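You operate a simulated robot arm through the tools that you are given. There is no shell and no other tool. Be economical: measure what you need, move in short steps, check, and stop when the job is done.

You are at the controls of a simulated two-armed robot. One attempt, no reset.

Task
Switch the cabinet switch on. Then put the rag on the top of the low cupboard away on the top of the supply stand. Then put the square box on the top of the long bench. Then take the green brush and put it on the work top of the filter rack. Then put the teal box on the top of the long bench away on the top of the counter bench. Then turn the setter dial to 3 pegs. Then put the square block on the low shelf of the store rack. Then put one of the blocks from the top of the slat bench on the top of the track plate. Then take the short brush from the top of the green table and put it on the side lane of the roller track. Then stack the 50 mm banded gauge from the top of the green table on top of the 60 mm banded gauge. Then put one of the large pegs from the top of the green table in the grey bucket. Then open the door bench drawer, put the wax tin on the top of the green table away in the inside of the door bench drawer, then shut the drawer. Keep to this order.

It is judged by the outcome, as a careful person would: the job done as asked, and still so three seconds after it is handed in. It fails if anything else is knocked over, pushed out of place, dropped, spilled or broken.

Robot
Two 7-joint arms with two-finger parallel grippers on one trunk, on a base that drives. Base frame: it is fixed to the floor where the robot stands at the start and does not move with it; the origin is under the middle of the robot, x ahead of it, y to its left, z up. Readings come in mm, degrees, newtons and seconds.
The left shoulder is at the start at [50, 165, 1030], the right one opposite. With the tool pointing down near the work surface each hand reaches from about 200 to 680 mm from the robot's upright axis, wherever it stands, measured 20 degrees to its own side. Places, roughly: banded gauge [-5500, 1750, 750]; block (6x4x4 cm) [-7700, 7300, 700]; cabinet switch [700, 0, 1300]; door bench drawer [-3000, -2000, 800]; green brush (8x5x5 cm) [-2900, 8300, 800]; grey bucket (19x19x18 cm) [-5500, 1300, 900]; inside of the door bench drawer [-3000, -2100, 700]; large peg (2x2x5 cm) [-5300, 1400, 800]; low shelf of the store rack [-7500, 10200, 600]; rag (9x6x3 cm) [700, 0, 700]; setter dial [-5000, 8100, 700]; short brush (8x4x7 cm) [-5500, 1800, 800]; side lane of the roller track [-7500, 3700, 700]; square block (6x5x2 cm) [-4900, 9800, 800]; square box (6x6x6 cm) [900, 9800, 700]; teal box (5x5x5 cm) [-3200, 8300, 800]; top of the counter bench [-4400, 10100, 800]; top of the long bench [-2400, 8100, 800]; top of the supply stand [-1800, 5300, 700]; top of the track plate [-7100, 3700, 700]; wax tin [-5250, 1250, 750]; work top of the filter rack [-5600, 10100, 800]. Payload 3.91 kg a hand.
The tool frame of a hand sits at the grasp point between the pads (the TCP): z along the fingers, y along the line on which they close. The tips reach 30 mm beyond it. Largest opening 110 mm; finger width 20, thickness 10; the body of the gripper, 48 by 112 mm, starts 55 mm behind the TCP.
Orientation is told as [roll, pitch, yaw] about the base's x, y, z axes, in that order, counted from this pose: with the fingers straight down and closing along the base's y, the tool's x points along the base's -x, its y along +y and its z along -z.

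Tools
- The arms move only by the tool jog_arm. It takes "left_series", "right_series" or both (then of equal length, played together; a hand with none holds still); each is a list of rows, each a list of 7 numbers: the shift along the tool's x, y, z in mm, then the turn, a rotation vector about the tool's x, y, z in rad, then the closure, from 0 (fully open) to 1 (shut). In form: [[dx, dy, dz, ax, ay, az, fingers], ...]. A call has 1 to 10 rows; each row shifts and turns the commanded pose from where the row before left it, along the tool's axes as they then stand. Rows are played at 5 a second. More than 50 mm and 8.6 degrees between two rows, or a gripper value outside its range, and nothing of the call is played. A pose out of reach is approached as far as the arm can. The call stops where the force on the tool passes 40 N (or 10 N more than at its start, if that is more) or the arm is blocked; 0.2 s more then pass. The fingers move at their own pace (about 45 mm/s each) and stop on an object; they squeeze with about 32 N. The grip force told is the motor's: it shows also when the fingers shut on nothing. Time passes only in rows, and 0.2 s behind the last, so rows that do not move let the fingers close. It gives the time, the measured TCP pose, the force on the tool (base axes), the opening and the grip force at its end, in the units of the frame above (readings bear some noise), with the torque about the TCP (base axes, N m) and any sound that the robot's microphone picked up.
- Cameras (640 x 400 px; columns grow to the right, rows downward): "scene" is now at [121.9, 5.5, 1240.2]; the picture's right is [0.08, -1.00, 0.00], its down [-0.18, -0.01, -0.98] and it looks along [0.98, 0.08, -0.18] (base axes); focal length 272 px, centre (320, 200). "left" rides on the left gripper at [72, -17, -103] in its tool frame; the picture's right is [0.23, 0.97, 0.00], its down [-0.76, 0.18, -0.62] and it looks along [-0.61, 0.14, 0.78] (tool axes); focal length 222 px, centre (320, 200). "right" rides on the right gripper at [72, 17, -103] in its tool frame; the picture's right is [-0.23, 0.97, 0.00], its down [-0.76, -0.18, -0.62] and it looks along [-0.61, -0.14, 0.78] (tool axes); focal length 222 px, centre (320, 200). There is no depth. A picture from a camera that has moved, and an enlarged one, comes with that camera's place and axes in the base frame and with its lens.
- camera(camera): a new picture of that camera. It takes no simulated time.
- raise_lower(by): slides the trunk up (or, below 0, down) by that many mm; the arms and the scene camera ride with it, the base frame stays. It gives what a move gives, with no picture.
- roll_base(legs): drives the robot by 1 to 6 legs, each [ahead, left, turn to the left] in mm, mm and degrees, along the robot's own axes; the way and the turn of a leg run together, so that a leg with both is an arc; at most 1500 mm and 180 degrees a leg. The arms and the cameras ride along, it lands a little off, and it stops where it bumps. It gives what a move gives.
- head_to(pan, tilt): turns the head with the scene camera to pan (to the left, within 80 degrees either way) and tilt (down, from -29 to 69), counted from straight ahead of the robot. It gives what a move gives.
- inspect(camera, box): a new picture of the part [left, top, right, bottom] of that camera's present view, enlarged. It takes no simulated time.
- close_job(): hands the job in; it is judged then, once.

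Work in short steps. Places have to be worked out from the pictures, the camera data and where the tool is seen: move nearer, look again, correct. Check each grasp and each placing, and mend what went wrong. You have 567 turns and 370 pictures in all, those below and enlarged ones among them. Open the grippers and draw the arms clear of the work before you hand the job in, unless the task says otherwise; then end with one line.

The tools are called after "Request:" as name(argument=value, ...) on one line, values as JSON. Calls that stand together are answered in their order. jog_arm: Moves the arms, as the interface text tells. Its arguments: {"type":"object","properties":{"left_series":{"type":"array","items":{"type":"array","items":{"type":"number"}}},"right_series":{"type":"array","items":{"type":"array","items":{"type":"number"}}}},"required":[]} The other tools are called the same way: raise_lower (by) slides the trunk up or down; roll_base (legs) drives the base; head_to (pan, tilt) turns the head that bears the scene camera; camera (camera) takes a picture; inspect (camera, box) takes an enlarged picture of a part of a camera's view; close_job () hands the job in.

At the start:

```text
time_s: 0.0
left_ee_pos: [477.1, 167.5, 999.4]
left_orientation: [0.1, 0.0, 0.0]
left_contact_force: [0.9, -0.6, 0.8]
left_ft_torque: [-0.01, -0.02, -0.01]
left_grip_width: 109.8
left_grip_force: 0.0
right_ee_pos: [436.3, -198.6, 1001.1]
right_orientation: [0.0, 0.1, 0.0]
right_contact_force: [-0.6, -0.3, -0.4]
right_ft_torque: [-0.01, -0.01, -0.02]
right_grip_width: 110.0
right_grip_force: 0.0
trunk travel left (down, up): [-250.0, 253.0]
robot x, y, heading: [2.3, 1.1, 0.0]
head pan, tilt: [4.7, 10.2]
```

scene: 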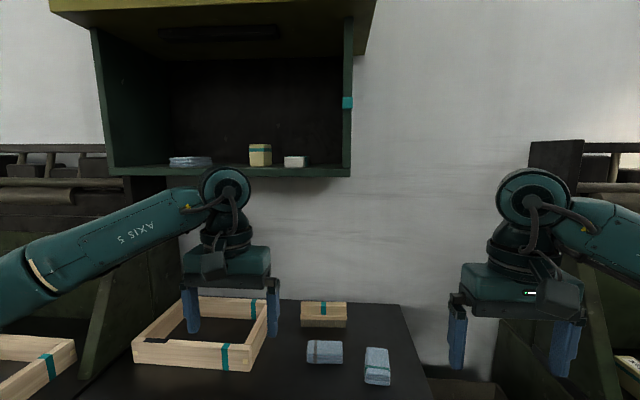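
right: 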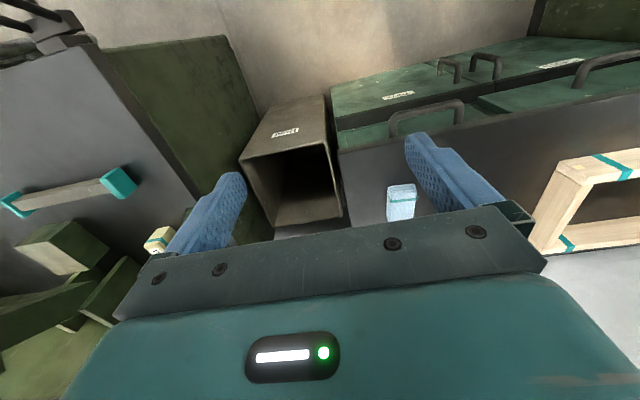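
left: 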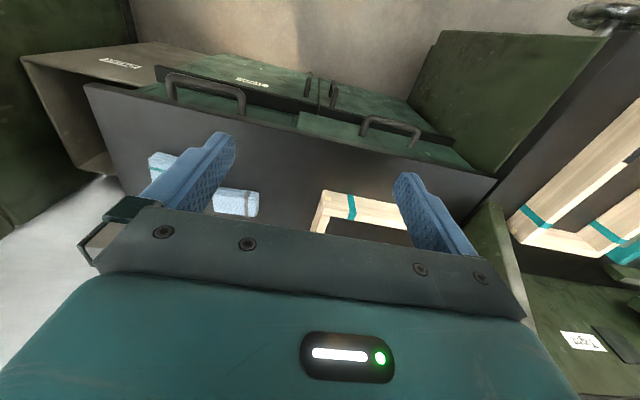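

The scene shows a wall cabinet with a teal item on its right edge that may be the switch, and rags on the low cupboard below. I'll enlarge that part and look further up.

Request:
inspect(camera="scene", box=[280, 40, 420, 140])

Request:
inspect(camera="scene", box=[100, 270, 460, 400])

Request:
head_to(pan=5, tilt=-15)

Request:
camera(camera="scene")

```text
4.00 times, centred on (350, 90) of scene
camera zoom: at [121.9, 5.5, 1240.2], right [0.08, -1.0, 0.0], down [-0.18, -0.01, -0.98], along [0.98, 0.08, -0.18], focal length 1088 px, centre (200, 640)
```

zoom: 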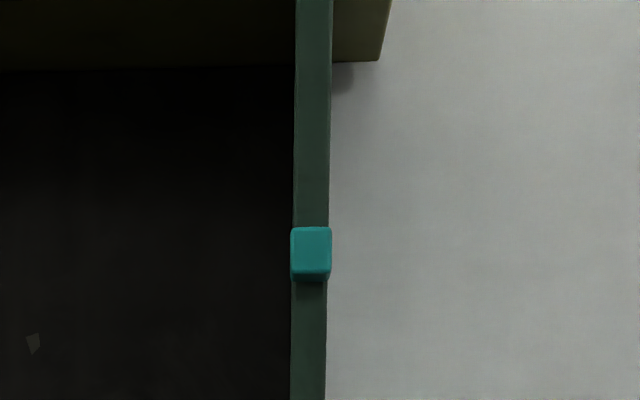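

```text
1.78 times, centred on (280, 335) of scene
camera zoom: at [121.9, 5.5, 1240.2], right [0.08, -1.0, 0.0], down [-0.18, -0.01, -0.98], along [0.98, 0.08, -0.18], focal length 484 px, centre (391, -40)
```

zoom: 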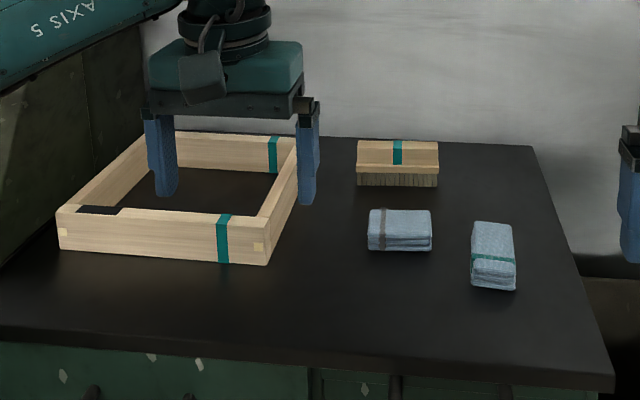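

```text
time_s: 0.9
left_ee_pos: [477.3, 168.4, 1000.4]
left_orientation: [0.0, 0.0, 0.0]
left_contact_force: [-1.1, 0.2, 0.5]
left_ft_torque: [0.03, 0.01, -0.05]
left_grip_width: 110.1
left_grip_force: 0.0
right_ee_pos: [437.5, -199.1, 1001.9]
right_orientation: [0.1, 0.0, 0.0]
right_contact_force: [0.2, 0.0, -0.2]
right_ft_torque: [0.02, 0.02, -0.04]
right_grip_width: 110.0
right_grip_force: 0.2
trunk travel left (down, up): [-250.0, 253.0]
robot x, y, heading: [-0.9, 1.8, -0.1]
head pan, tilt: [5.0, -15.0]
```

```text
364 pictures are left
camera scene: at [109.4, 4.9, 1278.9], right [0.09, -1.0, 0.0], down [0.26, 0.02, -0.97], along [0.96, 0.08, 0.26], focal length 272 px, centre (320, 200)
```

scene: 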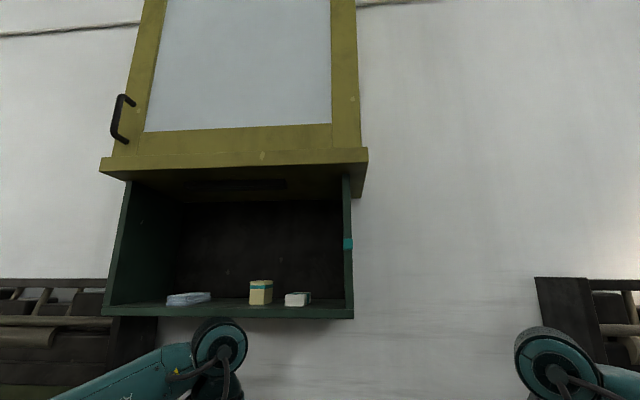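

The teal switch appears at about [750, -5, 1342] on the cabinet's right jamb. I'll raise the trunk to view it head-on and have the arms nearer its height.

Request:
raise_lower(by=150)

Request:
head_to(pan=0, tilt=0)

Request:
inspect(camera="scene", box=[280, 150, 380, 250])

```text
time_s: 2.6
left_ee_pos: [477.4, 168.4, 1149.4]
left_orientation: [-0.1, -0.1, 0.0]
left_contact_force: [0.2, 0.3, 0.5]
left_ft_torque: [0.0, 0.03, 0.01]
left_grip_width: 110.2
left_grip_force: 0.1
right_ee_pos: [437.1, -199.8, 1149.4]
right_orientation: [0.1, 0.0, 0.0]
right_contact_force: [-0.5, -0.3, 0.9]
right_ft_torque: [0.02, 0.02, 0.01]
right_grip_width: 109.8
right_grip_force: 0.1
trunk travel left (down, up): [-400.0, 103.0]
robot x, y, heading: [-0.7, 1.8, 0.0]
head pan, tilt: [5.0, -15.0]
```

```text
time_s: 3.4
left_ee_pos: [477.6, 167.7, 1149.9]
left_orientation: [0.0, 0.0, 0.0]
left_contact_force: [0.5, 0.0, 0.0]
left_ft_torque: [0.02, -0.01, 0.01]
left_grip_width: 109.9
left_grip_force: 0.0
right_ee_pos: [437.2, -200.7, 1149.5]
right_orientation: [0.0, 0.0, 0.1]
right_contact_force: [1.1, 0.7, 0.0]
right_ft_torque: [0.0, -0.02, -0.01]
right_grip_width: 110.0
right_grip_force: 0.1
trunk travel left (down, up): [-400.0, 103.0]
robot x, y, heading: [-1.0, -2.3, -0.1]
head pan, tilt: [0.0, 0.0]
```

```text
4.00 times, centred on (330, 200) of scene
camera zoom: at [119.2, -2.1, 1406.6], right [0.0, -1.0, 0.0], down [0.0, 0.0, -1.0], along [1.0, 0.0, 0.0], focal length 1088 px, centre (280, 200)
```

zoom: 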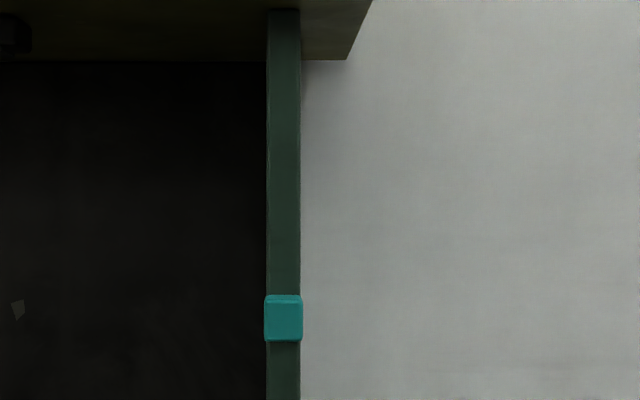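

It looks like a push-type teal button about 21×26 mm at [736, -4, 1340]. I'll swing the right hand so its shut fingers point forward, below and before the switch, then look closely.

Request:
jog_arm(right_series=[[-10, 15, -15, 0, -0.15, 0, 1], [-12.1, 15, -13.3, 0, -0.15, 0, 1], [-14, 15, -11.4, 0, -0.15, 0, 1], [-15.5, 15, -9.2, 0, -0.15, 0, 1], [-16.7, 15, -6.7, 0, -0.15, 0, 1], [-17.5, 15, -4.2, 0, -0.15, 0, 1], [-18, 15, -1.5, 0, -0.15, 0, 1], [-18, 15, 1.2, 0, -0.15, 0, 1], [-17.6, 15, 3.9, 0, -0.15, 0, 1], [-16.8, 15, 6.5, 0, -0.15, 0, 1]])

Request:
camera(camera="right")

Request:
camera(camera="scene")

```text
time_s: 5.6
left_ee_pos: [477.6, 168.4, 1150.1]
left_orientation: [0.1, 0.0, 0.0]
left_contact_force: [0.5, -0.8, 0.4]
left_ft_torque: [0.01, 0.02, 0.01]
left_grip_width: 110.2
left_grip_force: 0.0
right_ee_pos: [536.6, -48.9, 1299.1]
right_orientation: [-0.1, -86.1, 0.0]
right_contact_force: [0.6, 0.0, -0.2]
right_ft_torque: [-0.04, 0.02, -0.01]
right_grip_width: 0.0
right_grip_force: 32.1
trunk travel left (down, up): [-400.0, 103.0]
robot x, y, heading: [2.3, 2.1, 0.1]
head pan, tilt: [0.0, 0.0]
```

```text
362 pictures are left
camera right: at [428.1, -31.5, 1234.6], right [0.02, 0.97, 0.23], down [-0.57, -0.18, 0.8], along [0.82, -0.14, 0.55], focal length 222 px, centre (320, 200)
```

right: 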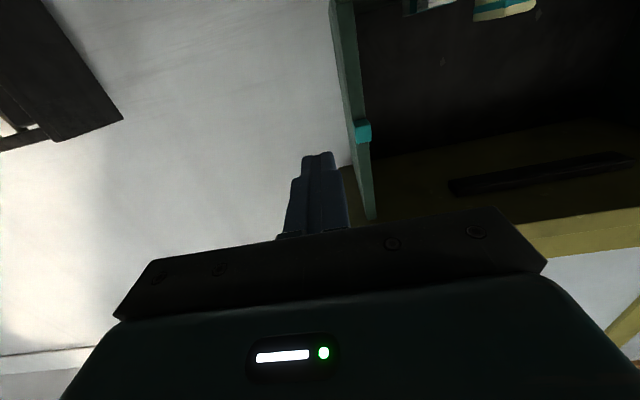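

```text
361 pictures are left
camera scene: at [119.4, -1.7, 1406.5], right [0.0, -1.0, 0.0], down [0.0, 0.0, -1.0], along [1.0, 0.0, 0.0], focal length 272 px, centre (320, 200)
```

scene: 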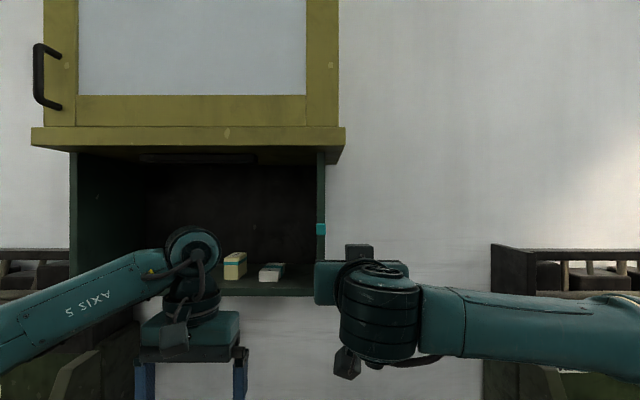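

The right camera agrees: switch near [736, 0, 1341]. I'll zoom for its form.

Request:
inspect(camera="right", box=[310, 80, 420, 180])

```text
4.00 times, centred on (365, 130) of right
camera zoom: at [428.1, -31.5, 1234.6], right [0.02, 0.97, 0.23], down [-0.57, -0.18, 0.8], along [0.82, -0.14, 0.55], focal length 888 px, centre (140, 480)
```

zoom: 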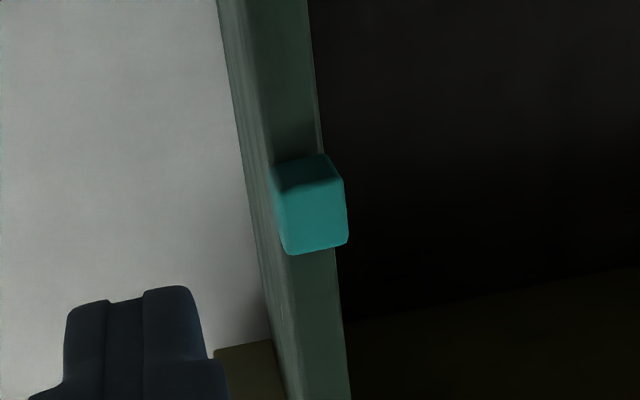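

It's a teal block protruding from the jamb face, so I'll press it. First aligning the shut fingers on it about 50 mm short.

Request:
jog_arm(right_series=[[-12, 12, 15, 0, -0.068, 0, 1], [-10, 12, 30, 0, 0, 0, 1], [-10, 12, 30, 0, 0, 0, 1], [-10, 10, 25, 0, 0, 0, 1]])

Request:
inspect(camera="right", box=[220, 80, 420, 260])

```text
time_s: 6.6
left_ee_pos: [477.8, 167.0, 1150.1]
left_orientation: [0.0, 0.0, 0.0]
left_contact_force: [-0.7, 0.3, -0.2]
left_ft_torque: [0.01, 0.03, 0.0]
left_grip_width: 109.9
left_grip_force: 0.1
right_ee_pos: [638.6, -2.5, 1339.4]
right_orientation: [-6.4, -89.8, 6.4]
right_contact_force: [-0.5, -0.1, 0.3]
right_ft_torque: [0.0, -0.01, 0.0]
right_grip_width: 0.0
right_grip_force: 31.9
trunk travel left (down, up): [-400.0, 103.0]
robot x, y, heading: [-0.8, -4.2, -0.2]
head pan, tilt: [0.0, 0.0]
```

```text
2.22 times, centred on (320, 170) of right
camera zoom: at [534.1, 14.6, 1267.2], right [0.0, 0.97, 0.23], down [-0.62, -0.18, 0.76], along [0.78, -0.14, 0.6], focal length 494 px, centre (320, 267)
```

zoom: 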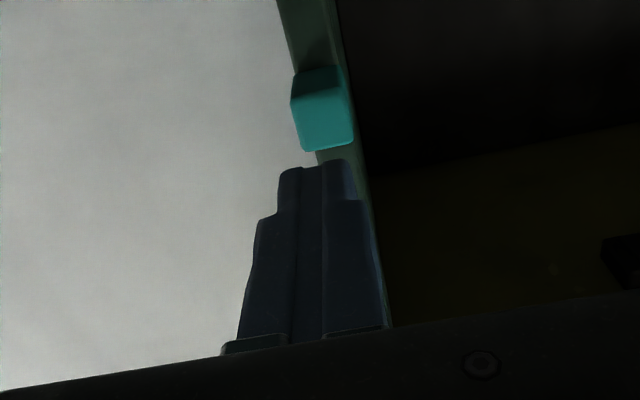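

Aligned. Advancing in small steps to press.

Request:
jog_arm(right_series=[[0, 0, 15, 0, 0, 0, 1], [0, 0, 15, 0, 0, 0, 1], [0, 0, 10, 0, 0, 0, 1], [0, 0, 5, 0, 0, 0, 1], [0, 0, 5, 0, 0, 0, 1], [0, 0, 5, 0, 0, 0, 1], [0, 0, 5, 0, 0, 0, 1]])

Request:
inspect(camera="right", box=[220, 80, 420, 260])

```text
time_s: 8.2
left_ee_pos: [470.9, 165.9, 1153.7]
left_orientation: [0.1, -0.4, 0.0]
left_contact_force: [-0.7, 0.3, 0.0]
left_ft_torque: [0.03, 0.02, -0.03]
left_grip_width: 110.2
left_grip_force: 0.0
right_ee_pos: [690.1, -2.4, 1345.9]
right_orientation: [172.6, -89.7, -172.6]
right_contact_force: [-40.0, -5.6, -1.9]
right_ft_torque: [-0.36, 0.38, -0.25]
right_grip_width: 0.1
right_grip_force: 32.3
trunk travel left (down, up): [-400.0, 103.0]
robot x, y, heading: [-2.4, 0.7, 0.1]
head pan, tilt: [0.0, 0.0]
```

```text
2.22 times, centred on (320, 170) of right
camera zoom: at [585.4, 13.6, 1273.0], right [0.0, 0.97, 0.23], down [-0.63, -0.18, 0.76], along [0.78, -0.14, 0.61], focal length 494 px, centre (320, 267)
```

zoom: 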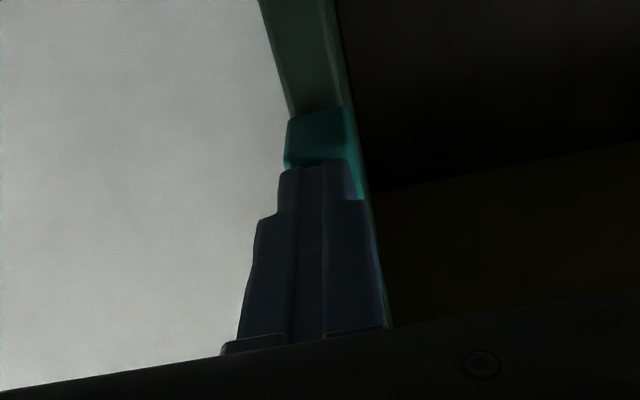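

40 N without any click, so it isn't a simple push there. I'll back off and look again for how it changed.

Request:
jog_arm(right_series=[[0, 0, -25, 0, 0, 0, 1], [0, -30, -25, 0, 0, 0, 1], [20, -30, 0, 0, 0, 0, 1], [20, -20, 0, 0, 0, 0, 1]])

Request:
inspect(camera="scene", box=[295, 195, 355, 255])

Request:
inspect(camera="right", box=[320, 20, 480, 140])

```text
time_s: 9.2
left_ee_pos: [477.8, 167.4, 1149.5]
left_orientation: [0.0, 0.0, -0.1]
left_contact_force: [-0.7, 0.2, -1.0]
left_ft_torque: [-0.01, 0.02, 0.01]
left_grip_width: 110.0
left_grip_force: 0.1
right_ee_pos: [647.0, -83.8, 1300.7]
right_orientation: [15.2, -90.0, -15.4]
right_contact_force: [0.5, -0.4, -0.7]
right_ft_torque: [-0.01, 0.02, -0.01]
right_grip_width: 0.1
right_grip_force: 31.8
trunk travel left (down, up): [-400.0, 103.0]
robot x, y, heading: [-2.0, 4.0, -0.1]
head pan, tilt: [0.0, 0.0]
```

```text
6.67 times, centred on (325, 225) of scene
camera zoom: at [119.3, -2.6, 1406.5], right [0.0, -1.0, 0.0], down [0.0, 0.0, -1.0], along [1.0, 0.0, 0.0], focal length 1813 px, centre (287, 33)
```

zoom: 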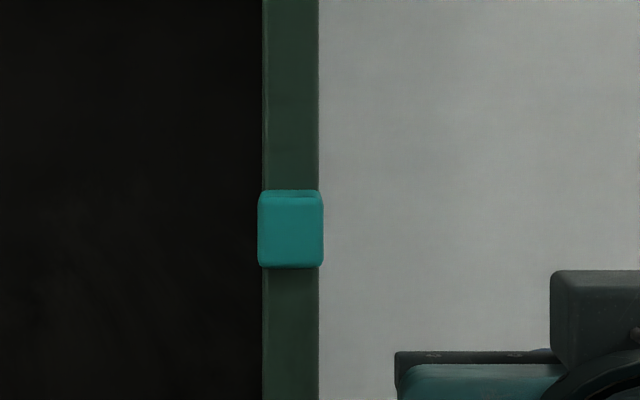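

```text
3.33 times, centred on (400, 80) of right
camera zoom: at [542.5, -66.8, 1228.4], right [0.0, 0.97, 0.23], down [-0.62, -0.18, 0.76], along [0.78, -0.14, 0.6], focal length 740 px, centre (53, 600)
```

zoom: 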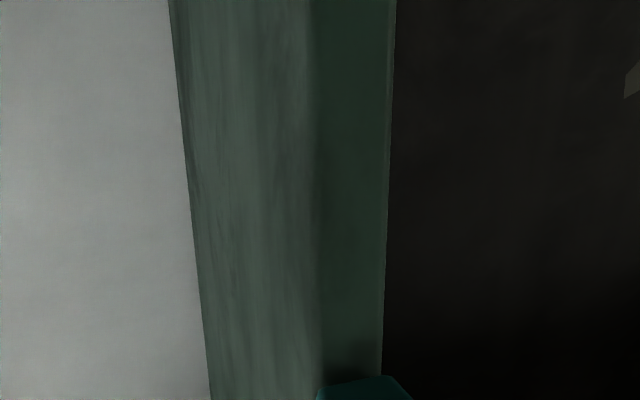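

The switch block hasn't shifted. I'll look at its side profile from the hand camera.

Request:
inspect(camera="right", box=[370, 100, 450, 150])

```text
8.00 times, centred on (410, 125) of right
camera zoom: at [542.5, -66.8, 1228.4], right [0.0, 0.97, 0.23], down [-0.62, -0.18, 0.76], along [0.78, -0.14, 0.6], focal length 1777 px, centre (-400, 800)
```

zoom: 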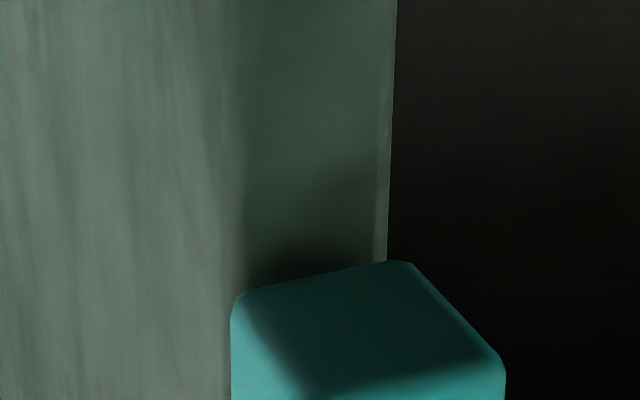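

The block juts ~34 mm from the jamb (x 718–752, z 1328–1353), with no inward travel, so it seems to be a lever/slider. I'll place the fingertips beneath it and push up.

Request:
jog_arm(right_series=[[6, 28, 0, 0, 0, 0, 1], [0, 28, 0, 0, 0, 0, 1], [0, 27, 0, 0, 0, 0, 1], [0, 0, 30, 0, 0, 0, 1], [0, 0, 32, 0, 0, 0, 1]])

Request:
inspect(camera="right", box=[220, 60, 420, 240])

```text
time_s: 10.4
left_ee_pos: [478.3, 168.2, 1149.6]
left_orientation: [0.0, 0.1, 0.0]
left_contact_force: [-0.2, 0.2, 0.3]
left_ft_torque: [-0.06, 0.02, 0.03]
left_grip_width: 110.4
left_grip_force: 0.1
right_ee_pos: [711.1, 0.9, 1294.0]
right_orientation: [-9.2, -89.9, 9.2]
right_contact_force: [-0.6, 0.3, 1.1]
right_ft_torque: [0.02, 0.01, 0.0]
right_grip_width: 0.2
right_grip_force: 31.7
trunk travel left (down, up): [-400.0, 103.0]
robot x, y, heading: [-1.3, 4.3, 0.1]
head pan, tilt: [0.0, 0.0]
```

```text
2.22 times, centred on (320, 150) of right
camera zoom: at [606.3, 16.8, 1222.2], right [0.0, 0.97, 0.23], down [-0.62, -0.18, 0.76], along [0.78, -0.14, 0.6], focal length 494 px, centre (320, 311)
```

zoom: 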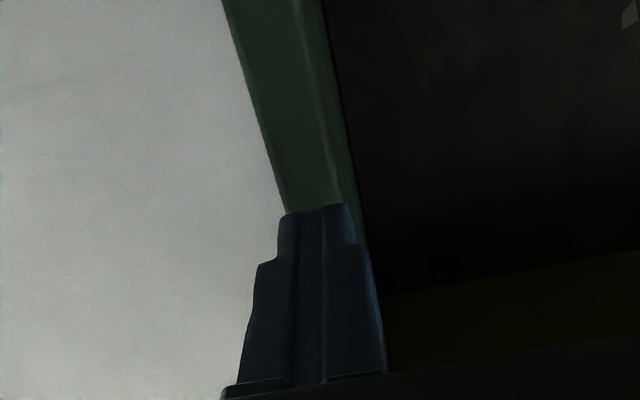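

Fingertips are under the block. Pushing up gently in steps.

Request:
jog_arm(right_series=[[-15, 0, 0, 0, 0, 0, 1], [-5, 0, 0, 0, 0, 0, 1], [-5, 0, 0, 0, 0, 0, 1], [-5, 0, 0, 0, 0, 0, 1], [-5, 0, 0, 0, 0, 0, 1], [-5, 0, 0, 0, 0, 0, 1]])

Request:
inspect(camera="scene", box=[280, 190, 360, 250])

```text
time_s: 11.8
left_ee_pos: [477.5, 167.3, 1149.9]
left_orientation: [0.0, 0.0, 0.0]
left_contact_force: [0.3, -0.2, -1.0]
left_ft_torque: [0.0, 0.0, -0.03]
left_grip_width: 109.8
left_grip_force: 0.1
right_ee_pos: [709.7, -1.4, 1334.4]
right_orientation: [0.8, -89.8, -0.7]
right_contact_force: [0.3, -0.1, -0.3]
right_ft_torque: [-0.04, 0.0, 0.01]
right_grip_width: 0.0
right_grip_force: 32.0
trunk travel left (down, up): [-400.0, 103.0]
robot x, y, heading: [3.2, -1.0, 0.1]
head pan, tilt: [0.0, 0.0]
```

```text
6.67 times, centred on (320, 220) of scene
camera zoom: at [119.4, -2.1, 1406.5], right [0.0, -1.0, 0.0], down [0.0, 0.0, -1.0], along [1.0, 0.0, 0.0], focal length 1813 px, centre (320, 67)
```

zoom: 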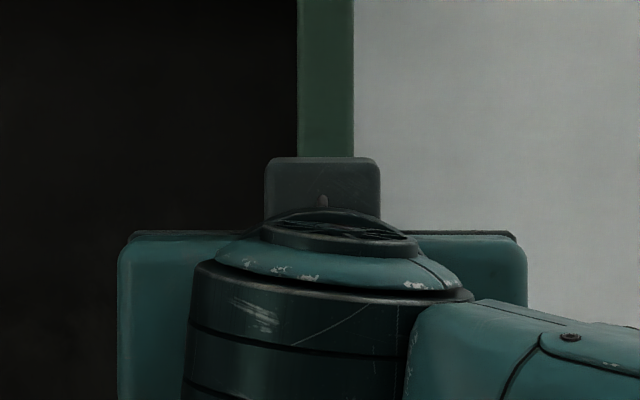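

No force though the finger top is past the block's old underside; it may be sliding/flipping. Checking the hand camera.

Request:
inspect(camera="right", box=[220, 60, 420, 240])

```text
2.22 times, centred on (320, 150) of right
camera zoom: at [605.7, 16.5, 1262.7], right [0.0, 0.97, 0.23], down [-0.62, -0.18, 0.76], along [0.78, -0.14, 0.6], focal length 494 px, centre (320, 311)
```

zoom: 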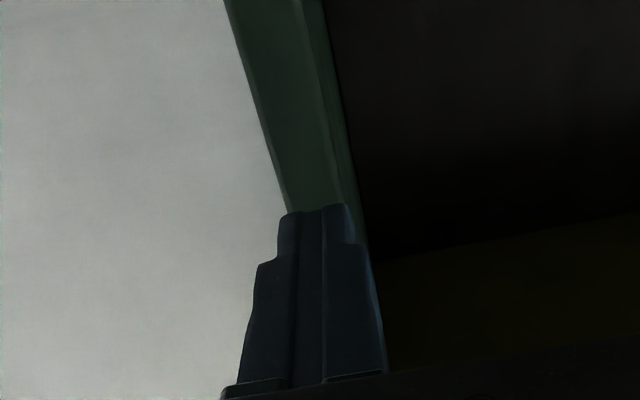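

Continuing up another 15 mm, then backing away to look.

Request:
jog_arm(right_series=[[-5, 0, 0, 0, 0, 0, 1], [-5, 0, 0, 0, 0, 0, 1], [-5, 0, 0, 0, 0, 0, 1], [-5, 0, 0, 0, 0, 0, 1]])

Request:
inspect(camera="right", box=[220, 60, 420, 240])

```text
time_s: 12.8
left_ee_pos: [478.3, 167.6, 1149.5]
left_orientation: [0.0, 0.1, 0.0]
left_contact_force: [-0.2, 0.1, 0.5]
left_ft_torque: [-0.05, -0.03, -0.01]
left_grip_width: 110.0
left_grip_force: 0.2
right_ee_pos: [711.3, 0.0, 1347.4]
right_orientation: [-2.0, -89.2, 2.1]
right_contact_force: [-10.5, -2.5, -23.6]
right_ft_torque: [0.05, 0.08, -0.07]
right_grip_width: 0.0
right_grip_force: 32.1
trunk travel left (down, up): [-400.0, 103.0]
robot x, y, heading: [1.1, -2.9, -0.0]
head pan, tilt: [0.0, 0.0]
```

```text
2.22 times, centred on (320, 150) of right
camera zoom: at [606.1, 16.9, 1277.5], right [0.0, 0.97, 0.23], down [-0.61, -0.18, 0.77], along [0.79, -0.14, 0.6], focal length 494 px, centre (320, 311)
```

zoom: 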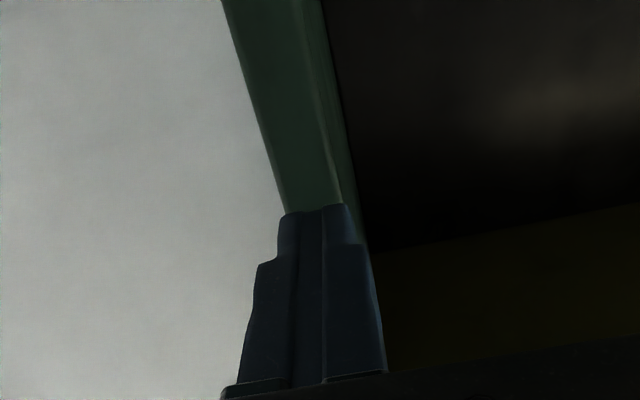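

Resistance now, and a glow has appeared inside the cabinet. I'll back off and view.

Request:
jog_arm(right_series=[[4, 0, 0, 0, 0, 0, 1], [4, 0, -20, 0, 0, 0, 1], [0, -20, -40, 0, 0, 0, 1], [10, -40, -20, 0, 0, 0, 1], [20, -40, 0, 0, 0, 0, 1]])

Request:
camera(camera="scene")

```text
time_s: 14.0
left_ee_pos: [478.1, 167.1, 1150.0]
left_orientation: [0.1, 0.0, 0.0]
left_contact_force: [0.3, 0.2, 0.1]
left_ft_torque: [0.0, -0.02, -0.03]
left_grip_width: 109.8
left_grip_force: 0.1
right_ee_pos: [629.6, -101.1, 1317.4]
right_orientation: [33.7, -89.7, -33.6]
right_contact_force: [-0.2, 0.7, 0.3]
right_ft_torque: [0.0, 0.0, -0.02]
right_grip_width: 0.2
right_grip_force: 31.8
trunk travel left (down, up): [-400.0, 103.0]
robot x, y, heading: [0.6, 1.6, 0.2]
head pan, tilt: [0.0, 0.0]
```

```text
350 pictures are left
camera scene: at [119.6, -3.1, 1406.5], right [0.0, -1.0, 0.0], down [0.0, 0.0, -1.0], along [1.0, 0.0, 0.0], focal length 272 px, centre (320, 200)
```

scene: 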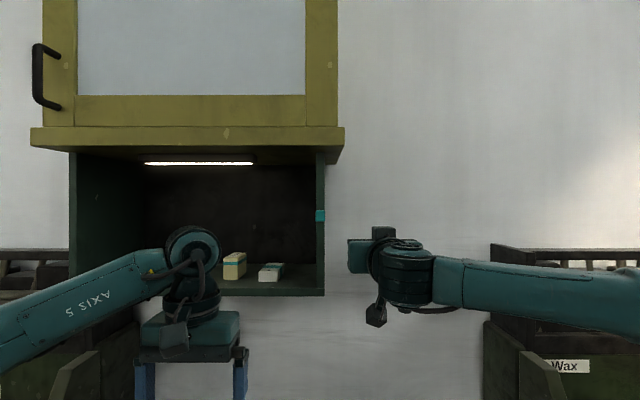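

The lamp is lit, switch on. Now folding the right hand back to pointing down (opened), retracting.

Request:
jog_arm(right_series=[[10, -10, -16, 0, 0.149, 0, 1], [12.4, -10, -14.2, 0, 0.149, 0, 1], [14.5, -10, -12.1, 0, 0.149, 0, 1], [16.2, -10, -9.7, 0, 0.149, 0, 1], [17.5, -10, -7.1, 0, 0.149, 0, 0], [18.4, -10, -4.2, 0, 0.149, 0, 0], [18.8, -10, -1.3, 0, 0.149, 0, 0], [18.8, -10, 1.6, 0, 0.149, 0, 0], [18.3, -10, 4.6, 0, 0.149, 0, 0], [17.4, -10, 7.4, 0, 0.149, 0, 0]])

Request:
jog_arm(right_series=[[0, 0, 0, 0, 0.081, 0, 0]])

Request:
head_to(pan=0, tilt=42)

Request:
camera(camera="scene")

```text
time_s: 16.2
left_ee_pos: [476.9, 167.0, 1150.5]
left_orientation: [0.0, 0.0, 0.0]
left_contact_force: [-0.1, 0.3, -0.8]
left_ft_torque: [0.01, 0.04, -0.01]
left_grip_width: 110.1
left_grip_force: 0.2
right_ee_pos: [473.3, -199.4, 1211.1]
right_orientation: [0.0, -4.2, 0.0]
right_contact_force: [0.4, 0.4, 0.1]
right_ft_torque: [-0.02, 0.03, -0.03]
right_grip_width: 110.1
right_grip_force: 0.1
trunk travel left (down, up): [-400.0, 103.0]
robot x, y, heading: [-2.7, 1.0, 0.2]
head pan, tilt: [0.0, 0.0]
```

```text
time_s: 16.6
left_ee_pos: [478.3, 167.1, 1150.4]
left_orientation: [0.0, 0.0, 0.0]
left_contact_force: [0.3, -0.9, 0.6]
left_ft_torque: [0.0, -0.01, -0.02]
left_grip_width: 110.1
left_grip_force: 0.1
right_ee_pos: [473.8, -199.4, 1211.0]
right_orientation: [0.0, 0.3, 0.0]
right_contact_force: [0.4, -0.9, 0.5]
right_ft_torque: [0.05, -0.01, 0.0]
right_grip_width: 109.8
right_grip_force: 0.1
trunk travel left (down, up): [-400.0, 103.0]
robot x, y, heading: [-1.2, 1.8, -0.1]
head pan, tilt: [0.0, 0.0]
```

```text
time_s: 17.7
left_ee_pos: [476.8, 167.8, 1149.3]
left_orientation: [0.1, -0.1, 0.0]
left_contact_force: [-0.3, -0.4, 0.0]
left_ft_torque: [-0.02, 0.01, -0.01]
left_grip_width: 109.9
left_grip_force: 0.0
right_ee_pos: [473.5, -199.6, 1210.3]
right_orientation: [0.1, 0.3, 0.1]
right_contact_force: [0.2, -0.1, 0.4]
right_ft_torque: [-0.01, 0.01, 0.0]
right_grip_width: 110.0
right_grip_force: 0.0
trunk travel left (down, up): [-400.0, 103.0]
robot x, y, heading: [-1.0, 2.8, 0.0]
head pan, tilt: [0.0, 42.0]
```

```text
349 pictures are left
camera scene: at [112.8, -2.1, 1339.9], right [0.0, -1.0, 0.0], down [-0.67, 0.0, -0.74], along [0.74, 0.0, -0.67], focal length 272 px, centre (320, 200)
```

scene: 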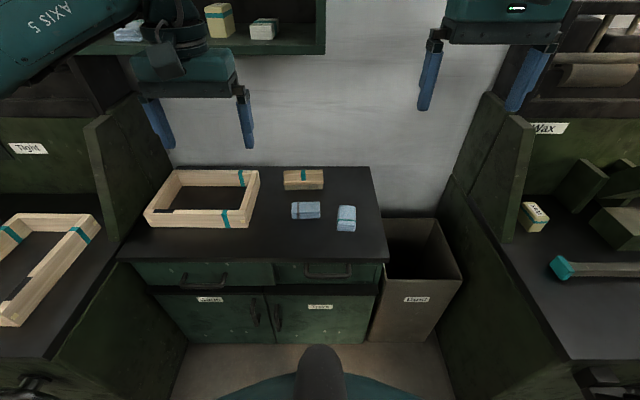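

Two similar blue cloths are there; zooming in to tell them apart.

Request:
inspect(camera="scene", box=[270, 160, 370, 240])

Request:
inspect(camera="left", box=[100, 120, 420, 320])

```text
5.00 times, centred on (320, 200) of scene
camera zoom: at [112.8, -2.1, 1339.9], right [0.0, -1.0, 0.0], down [-0.67, 0.0, -0.74], along [0.74, 0.0, -0.67], focal length 1360 px, centre (320, 200)
```

zoom: 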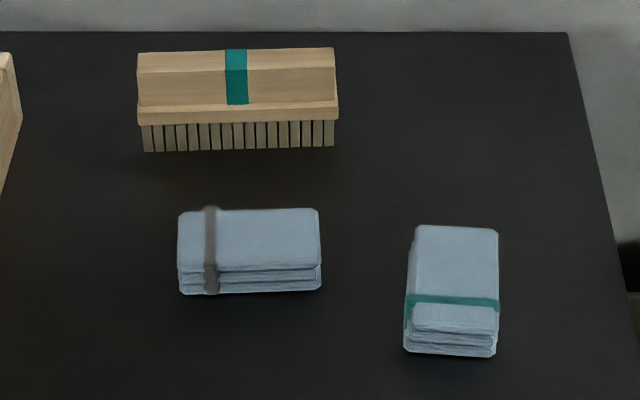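

```text
2.00 times, centred on (260, 220) of left
camera zoom: at [405.2, 150.9, 1253.2], right [-0.23, 0.97, 0.0], down [0.76, 0.18, 0.62], along [0.61, 0.14, -0.78], focal length 444 px, centre (440, 160)
```

zoom: 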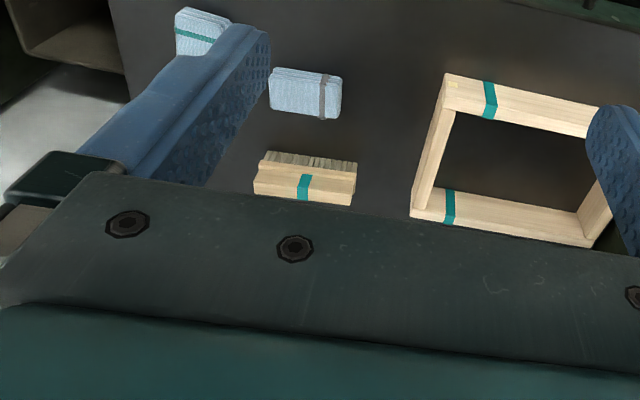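

By proportions the teal-banded cloth measures ~92×60 mm (near [756,-91], top ≈690), matching the 9×6×3 rag; the dark-banded one is ~99×50. I'll lower the trunk and drive ahead a bit so the right hand reaches it.

Request:
raise_lower(by=-250)

Request:
roll_base(legs=[[180, 0, 0]])

Request:
camera(camera="scene")

Request:
camera(camera="right")

```text
time_s: 20.3
left_ee_pos: [477.3, 166.7, 900.2]
left_orientation: [0.0, 0.0, 0.0]
left_contact_force: [-0.5, 0.3, 0.4]
left_ft_torque: [0.02, -0.01, -0.03]
left_grip_width: 110.2
left_grip_force: 0.1
right_ee_pos: [473.2, -199.1, 961.0]
right_orientation: [0.0, 0.2, 0.0]
right_contact_force: [-0.2, 0.1, -0.6]
right_ft_torque: [0.01, -0.03, 0.0]
right_grip_width: 110.2
right_grip_force: 0.1
trunk travel left (down, up): [-150.0, 353.0]
robot x, y, heading: [1.8, 1.2, -0.0]
head pan, tilt: [0.0, 42.0]
```

```text
time_s: 21.8
left_ee_pos: [654.7, 168.1, 900.0]
left_orientation: [0.1, 0.0, 0.1]
left_contact_force: [-0.2, -0.5, 0.6]
left_ft_torque: [0.03, 0.0, -0.01]
left_grip_width: 109.8
left_grip_force: 0.0
right_ee_pos: [650.7, -200.3, 961.5]
right_orientation: [0.0, 0.2, 0.0]
right_contact_force: [0.1, 0.1, 0.3]
right_ft_torque: [-0.02, 0.0, -0.03]
right_grip_width: 110.2
right_grip_force: 0.1
trunk travel left (down, up): [-150.0, 353.0]
robot x, y, heading: [177.5, -1.6, -0.1]
head pan, tilt: [0.0, 42.0]
```

```text
346 pictures are left
camera scene: at [289.9, -2.0, 1089.8], right [0.0, -1.0, 0.0], down [-0.67, 0.0, -0.74], along [0.74, 0.0, -0.67], focal length 272 px, centre (320, 200)
```

scene: 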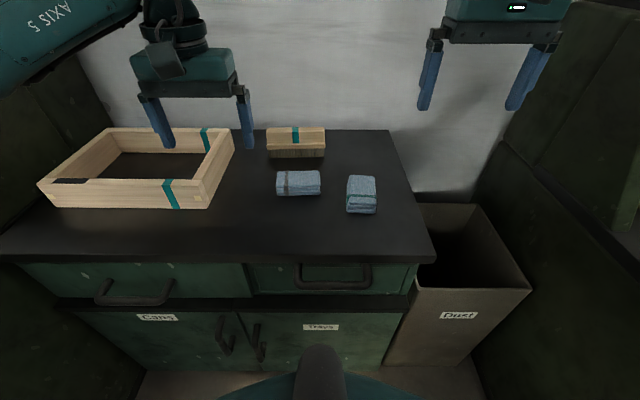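

```text
345 pictures are left
camera right: at [577.5, -183.0, 1065.2], right [0.23, 0.97, 0.0], down [0.76, -0.18, 0.62], along [0.6, -0.14, -0.78], focal length 222 px, centre (320, 200)
```

right: 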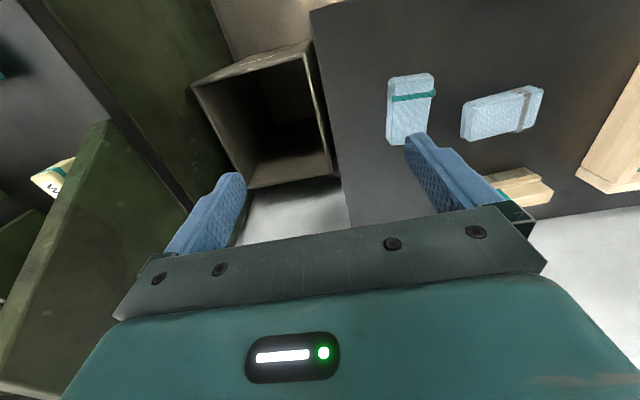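

Triangulated, the teal-banded cloth is nearer [694,-83,740], so sizes need re-measuring. Zooming in the hand view to measure both cloths carefully.

Request:
inspect(camera="right", box=[370, 50, 570, 175])

Request:
inspect(camera="scene", box=[260, 150, 400, 230])

```text
3.20 times, centred on (470, 112) of right
camera zoom: at [577.5, -183.0, 1065.2], right [0.23, 0.97, 0.0], down [0.76, -0.18, 0.62], along [0.6, -0.14, -0.78], focal length 711 px, centre (-160, 480)
```

zoom: 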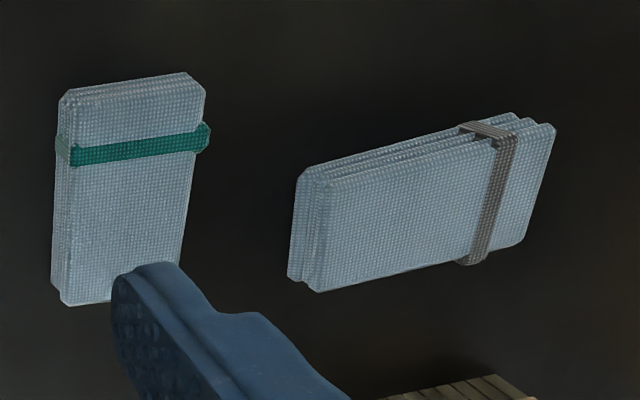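

```text
4.57 times, centred on (330, 190) of scene
camera zoom: at [289.9, -2.0, 1089.8], right [0.0, -1.0, 0.0], down [-0.67, 0.0, -0.74], along [0.74, 0.0, -0.67], focal length 1243 px, centre (274, 246)
```

zoom: 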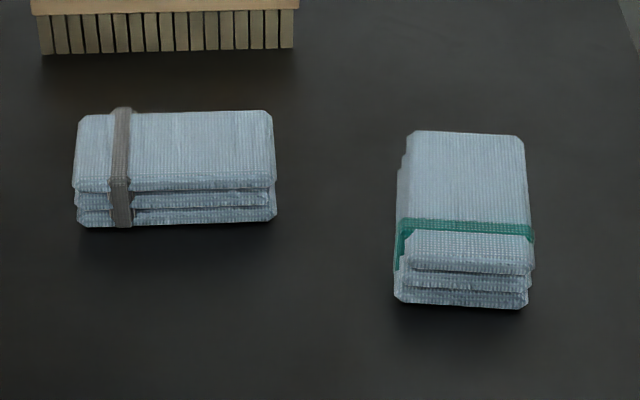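

Re-measured, both cloths are about 88×55 mm; the dark-banded one sits at ~[734,45], which rounds to the listed [700,0,700], while the other (y≈-83) doesn't. So the dark-banded one is the rag. I'll turn the left hand ~90° so it closes across the rag's short side.

Request:
jog_arm(left_series=[[0, 0, 0, 0, 0, 0.15, 0], [0, 0, 0, 0, 0, 0.15, 0], [0, 0, 0, 0, 0, 0.15, 0], [0, 0, 0, 0, 0, 0.15, 0], [0, 0, 0, 0, 0, 0.15, 0], [0, 0, 0, 0, 0, 0.15, 0], [0, 0, 0, 0, 0, 0.15, 0], [0, 0, 0, 0, 0, 0.15, 0], [0, 0, 0, 0, 0, 0.15, 0], [0, 0, 0, 0, 0, 0.15, 0]])

```text
time_s: 24.0
left_ee_pos: [512.2, 90.1, 888.6]
left_orientation: [0.0, 0.0, -85.9]
left_contact_force: [0.1, -0.9, 0.0]
left_ft_torque: [0.02, -0.02, -0.01]
left_grip_width: 110.2
left_grip_force: 0.0
left hand out of reach, approached as far as the arm can: row 6, 7, 8, 9, 10
right_ee_pos: [651.6, -199.8, 961.8]
right_orientation: [0.0, 0.2, 0.0]
right_contact_force: [0.3, -1.0, 1.0]
right_ft_torque: [-0.03, -0.02, -0.03]
right_grip_width: 110.0
right_grip_force: 0.1
trunk travel left (down, up): [-150.0, 353.0]
robot x, y, heading: [176.8, 3.0, -0.0]
head pan, tilt: [0.0, 42.0]
```

The arm couldn't reach that turn there and retreated. Checking what it looks like.

Request:
camera(camera="scene")

Request:
jog_arm(left_series=[[0, 0, 0, 0, 0, 0, 0]])

```text
342 pictures are left
camera scene: at [289.8, -2.1, 1089.9], right [0.0, -1.0, 0.0], down [-0.67, 0.0, -0.74], along [0.74, 0.0, -0.67], focal length 272 px, centre (320, 200)
```

scene: 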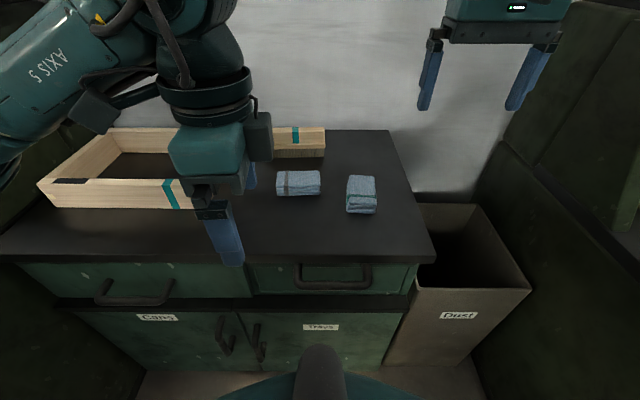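

```text
time_s: 24.4
left_ee_pos: [512.1, 89.6, 888.5]
left_orientation: [-0.1, 0.1, -85.8]
left_contact_force: [-0.6, -1.1, 0.5]
left_ft_torque: [-0.03, 0.01, 0.0]
left_grip_width: 110.2
left_grip_force: 0.0
right_ee_pos: [650.9, -200.0, 961.4]
right_orientation: [-0.1, 0.2, 0.0]
right_contact_force: [-1.6, 0.1, -0.7]
right_ft_torque: [0.02, 0.02, -0.02]
right_grip_width: 110.1
right_grip_force: 0.1
trunk travel left (down, up): [-150.0, 353.0]
robot x, y, heading: [178.0, -2.3, -0.0]
head pan, tilt: [0.0, 42.0]
```

Pose resets to actual. I'll turn back the other way and try the +90° yaw instead.

Request:
jog_arm(left_series=[[0, 0, 0, 0, 0, -0.15, 0], [0, 0, 0, 0, 0, -0.15, 0], [0, 0, 0, 0, 0, -0.15, 0], [0, 0, 0, 0, 0, -0.15, 0], [0, 0, 0, 0, 0, -0.15, 0], [0, 0, 0, 0, 0, -0.15, 0], [0, 0, 0, 0, 0, -0.15, 0], [0, 0, 0, 0, 0, -0.15, 0], [0, 0, 0, 0, 0, -0.15, 0], [0, 0, 0, 0, 0, -0.15, 0]])

Request:
jog_arm(left_series=[[0, 0, 0, 0, 0, -0.15, 0], [0, 0, 0, 0, 0, -0.15, 0], [0, 0, 0, 0, 0, -0.15, 0], [0, 0, 0, 0, 0, -0.15, 0], [0, 0, 0, 0, 0, -0.15, 0], [0, 0, 0, 0, 0, -0.15, 0], [0, 0, 0, 0, 0, -0.15, 0], [0, 0, 0, 0, 0, -0.15, 0], [0, 0, 0, 0, 0, -0.15, 0], [0, 0, 0, 0, 0, -0.15, 0]])

```text
time_s: 26.6
left_ee_pos: [512.4, 89.9, 887.7]
left_orientation: [0.0, 0.0, 0.2]
left_contact_force: [-0.3, -0.3, 0.4]
left_ft_torque: [-0.03, 0.0, -0.03]
left_grip_width: 110.0
left_grip_force: 0.0
right_ee_pos: [650.7, -200.2, 960.2]
right_orientation: [0.0, 0.2, 0.0]
right_contact_force: [-0.1, -0.1, 0.2]
right_ft_torque: [-0.02, -0.01, 0.02]
right_grip_width: 109.9
right_grip_force: 0.0
trunk travel left (down, up): [-150.0, 353.0]
robot x, y, heading: [177.0, -0.7, -0.2]
head pan, tilt: [0.0, 42.0]
```

```text
time_s: 28.8
left_ee_pos: [512.8, 89.9, 888.9]
left_orientation: [0.0, 0.0, 86.1]
left_contact_force: [0.2, -0.1, 0.3]
left_ft_torque: [-0.03, 0.01, 0.0]
left_grip_width: 110.1
left_grip_force: 0.1
right_ee_pos: [650.4, -200.7, 961.6]
right_orientation: [0.0, 0.2, 0.0]
right_contact_force: [-0.4, -0.3, 0.5]
right_ft_torque: [-0.01, -0.03, 0.0]
right_grip_width: 110.0
right_grip_force: 0.1
trunk travel left (down, up): [-150.0, 353.0]
robot x, y, heading: [178.7, -0.8, -0.2]
head pan, tilt: [0.0, 42.0]
```

+90° works. Finishing the yaw to 93° and moving above the rag at [734,45].

Request:
jog_arm(left_series=[[0, 0, 0, 0, 0, -0.12, 0], [11.3, -43.7, 0, 0, 0, 0, 0], [11.3, -43.7, 0, 0, 0, 0, 0], [11.3, -43.7, 0, 0, 0, 0, 0], [11.3, -43.7, 0, 0, 0, 0, 0], [11.3, -43.7, 0, 0, 0, 0, 0]])

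Request:
camera(camera="left")

Request:
camera(camera="scene")

```text
time_s: 30.2
left_ee_pos: [733.1, 45.0, 889.2]
left_orientation: [-0.1, -0.2, 92.7]
left_contact_force: [0.4, -0.1, -1.3]
left_ft_torque: [0.01, 0.01, 0.0]
left_grip_width: 109.9
left_grip_force: 0.0
right_ee_pos: [650.9, -200.3, 961.6]
right_orientation: [0.1, 0.2, 0.1]
right_contact_force: [-0.2, -0.9, 0.3]
right_ft_torque: [-0.03, 0.02, 0.01]
right_grip_width: 110.3
right_grip_force: 0.1
trunk travel left (down, up): [-150.0, 353.0]
robot x, y, heading: [175.5, 0.9, -0.0]
head pan, tilt: [0.0, 42.0]
```

```text
341 pictures are left
camera left: at [753.1, -27.1, 992.3], right [-0.96, -0.27, 0.0], down [-0.21, 0.75, 0.62], along [-0.17, 0.6, -0.78], focal length 222 px, centre (320, 200)
```

left: 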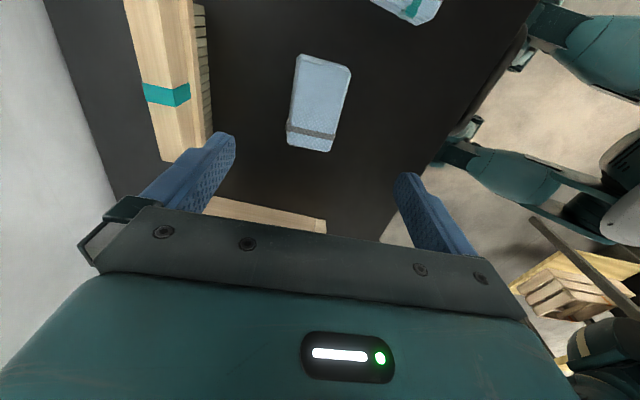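

```text
340 pictures are left
camera scene: at [289.8, -2.2, 1089.8], right [0.0, -1.0, 0.0], down [-0.67, 0.0, -0.74], along [0.74, 0.0, -0.67], focal length 272 px, centre (320, 200)
```

scene: 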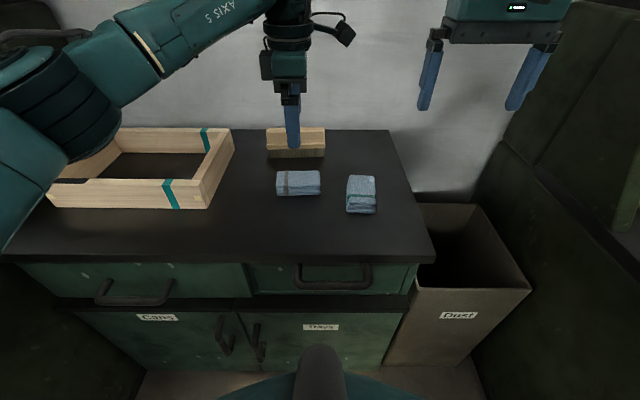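

Rag centre confirmed at [736,44], long axis yawed ~5°. Descending in the same pose with a small yaw trim.

Request:
jog_arm(left_series=[[0, -3, 30, 0, 0, -0.035, 0], [0, 0, 30, 0, 0, 0, 0], [0, 0, 30, 0, 0, 0, 0], [0, 0, 25, 0, 0, 0, 0]])

Request:
camera(camera="left")

```text
time_s: 31.2
left_ee_pos: [736.9, 44.9, 773.6]
left_orientation: [0.0, 0.1, 94.8]
left_contact_force: [0.2, 0.0, -0.2]
left_ft_torque: [0.0, -0.02, -0.02]
left_grip_width: 109.9
left_grip_force: 0.1
right_ee_pos: [650.7, -200.4, 962.1]
right_orientation: [0.0, 0.2, 0.1]
right_contact_force: [-0.7, 0.4, 0.4]
right_ft_torque: [0.01, 0.0, -0.03]
right_grip_width: 109.9
right_grip_force: 0.1
trunk travel left (down, up): [-150.0, 353.0]
robot x, y, heading: [176.2, 0.5, -0.1]
head pan, tilt: [0.0, 42.0]
```

```text
339 pictures are left
camera left: at [759.9, -26.3, 876.0], right [-0.95, -0.31, 0.0], down [-0.24, 0.74, 0.62], along [-0.19, 0.59, -0.78], focal length 222 px, centre (320, 200)
```

left: 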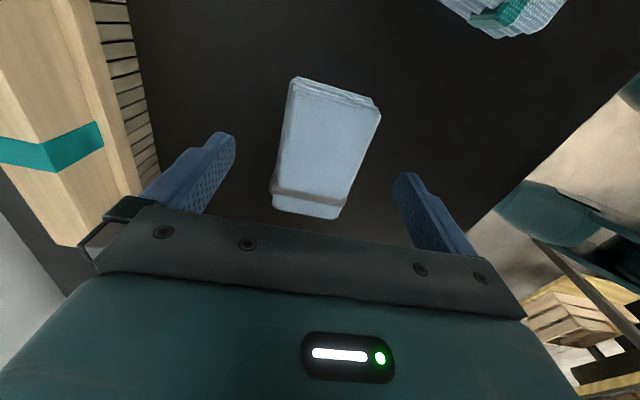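

Aligned well. Lowering in small steps until just at the table, then closing.

Request:
jog_arm(left_series=[[0, 0, 8, 0, 0, 0, 0], [0, 0, 4, 0, 0, 0, 0], [0, 0, 3, 0, 0, 0, 0], [0, 0, 3, 0, 0, 0, 0], [0, 0, 3, 0, 0, 0, 0]])

```text
time_s: 32.4
left_ee_pos: [735.9, 44.1, 752.8]
left_orientation: [0.0, 0.0, 94.8]
left_contact_force: [0.0, 0.4, 0.0]
left_ft_torque: [0.0, 0.0, 0.0]
left_grip_width: 109.8
left_grip_force: 0.1
right_ee_pos: [651.7, -199.7, 960.8]
right_orientation: [0.0, 0.1, 0.1]
right_contact_force: [0.0, -0.2, 0.1]
right_ft_torque: [0.01, 0.03, 0.02]
right_grip_width: 110.1
right_grip_force: 0.0
trunk travel left (down, up): [-150.0, 353.0]
robot x, y, heading: [177.0, -2.6, 0.0]
head pan, tilt: [0.0, 42.0]
```

No table contact at tip height 723; continuing down in 3 mm steps.

Request:
jog_arm(left_series=[[0, 0, 3, 0, 0, 0, 0], [0, 0, 3, 0, 0, 0, 0], [0, 0, 3, 0, 0, 0, 0]])

Request:
camera(camera="left")

```text
time_s: 33.4
left_ee_pos: [735.4, 44.5, 750.5]
left_orientation: [-0.3, 0.4, 94.8]
left_contact_force: [-7.0, 3.5, 13.2]
left_ft_torque: [0.18, 1.02, -0.14]
left_grip_width: 109.9
left_grip_force: 0.1
right_ee_pos: [649.7, -200.1, 961.5]
right_orientation: [0.0, 0.1, 0.1]
right_contact_force: [0.8, 0.1, 0.9]
right_ft_torque: [-0.01, -0.02, -0.03]
right_grip_width: 110.0
right_grip_force: 0.0
trunk travel left (down, up): [-150.0, 353.0]
robot x, y, heading: [179.7, 0.8, 0.4]
head pan, tilt: [0.0, 42.0]
stopped in row 3 (left hand): the force on the tool passed its limit at 41 N (the readings are from after the stop); the commanded pose is now the measured one
```

```text
338 pictures are left
camera left: at [758.4, -25.7, 854.0], right [-0.95, -0.31, 0.0], down [-0.24, 0.75, 0.62], along [-0.19, 0.59, -0.79], focal length 222 px, centre (320, 200)
```

left: 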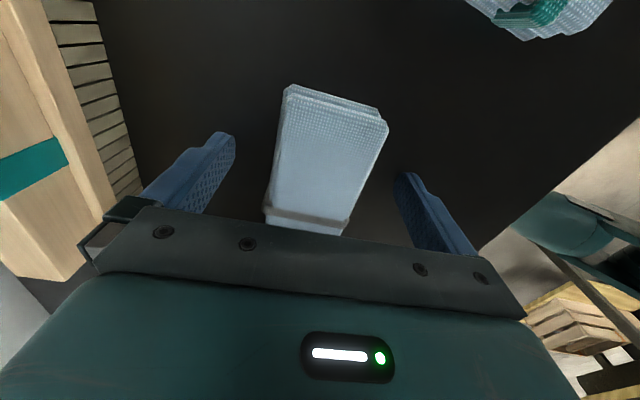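

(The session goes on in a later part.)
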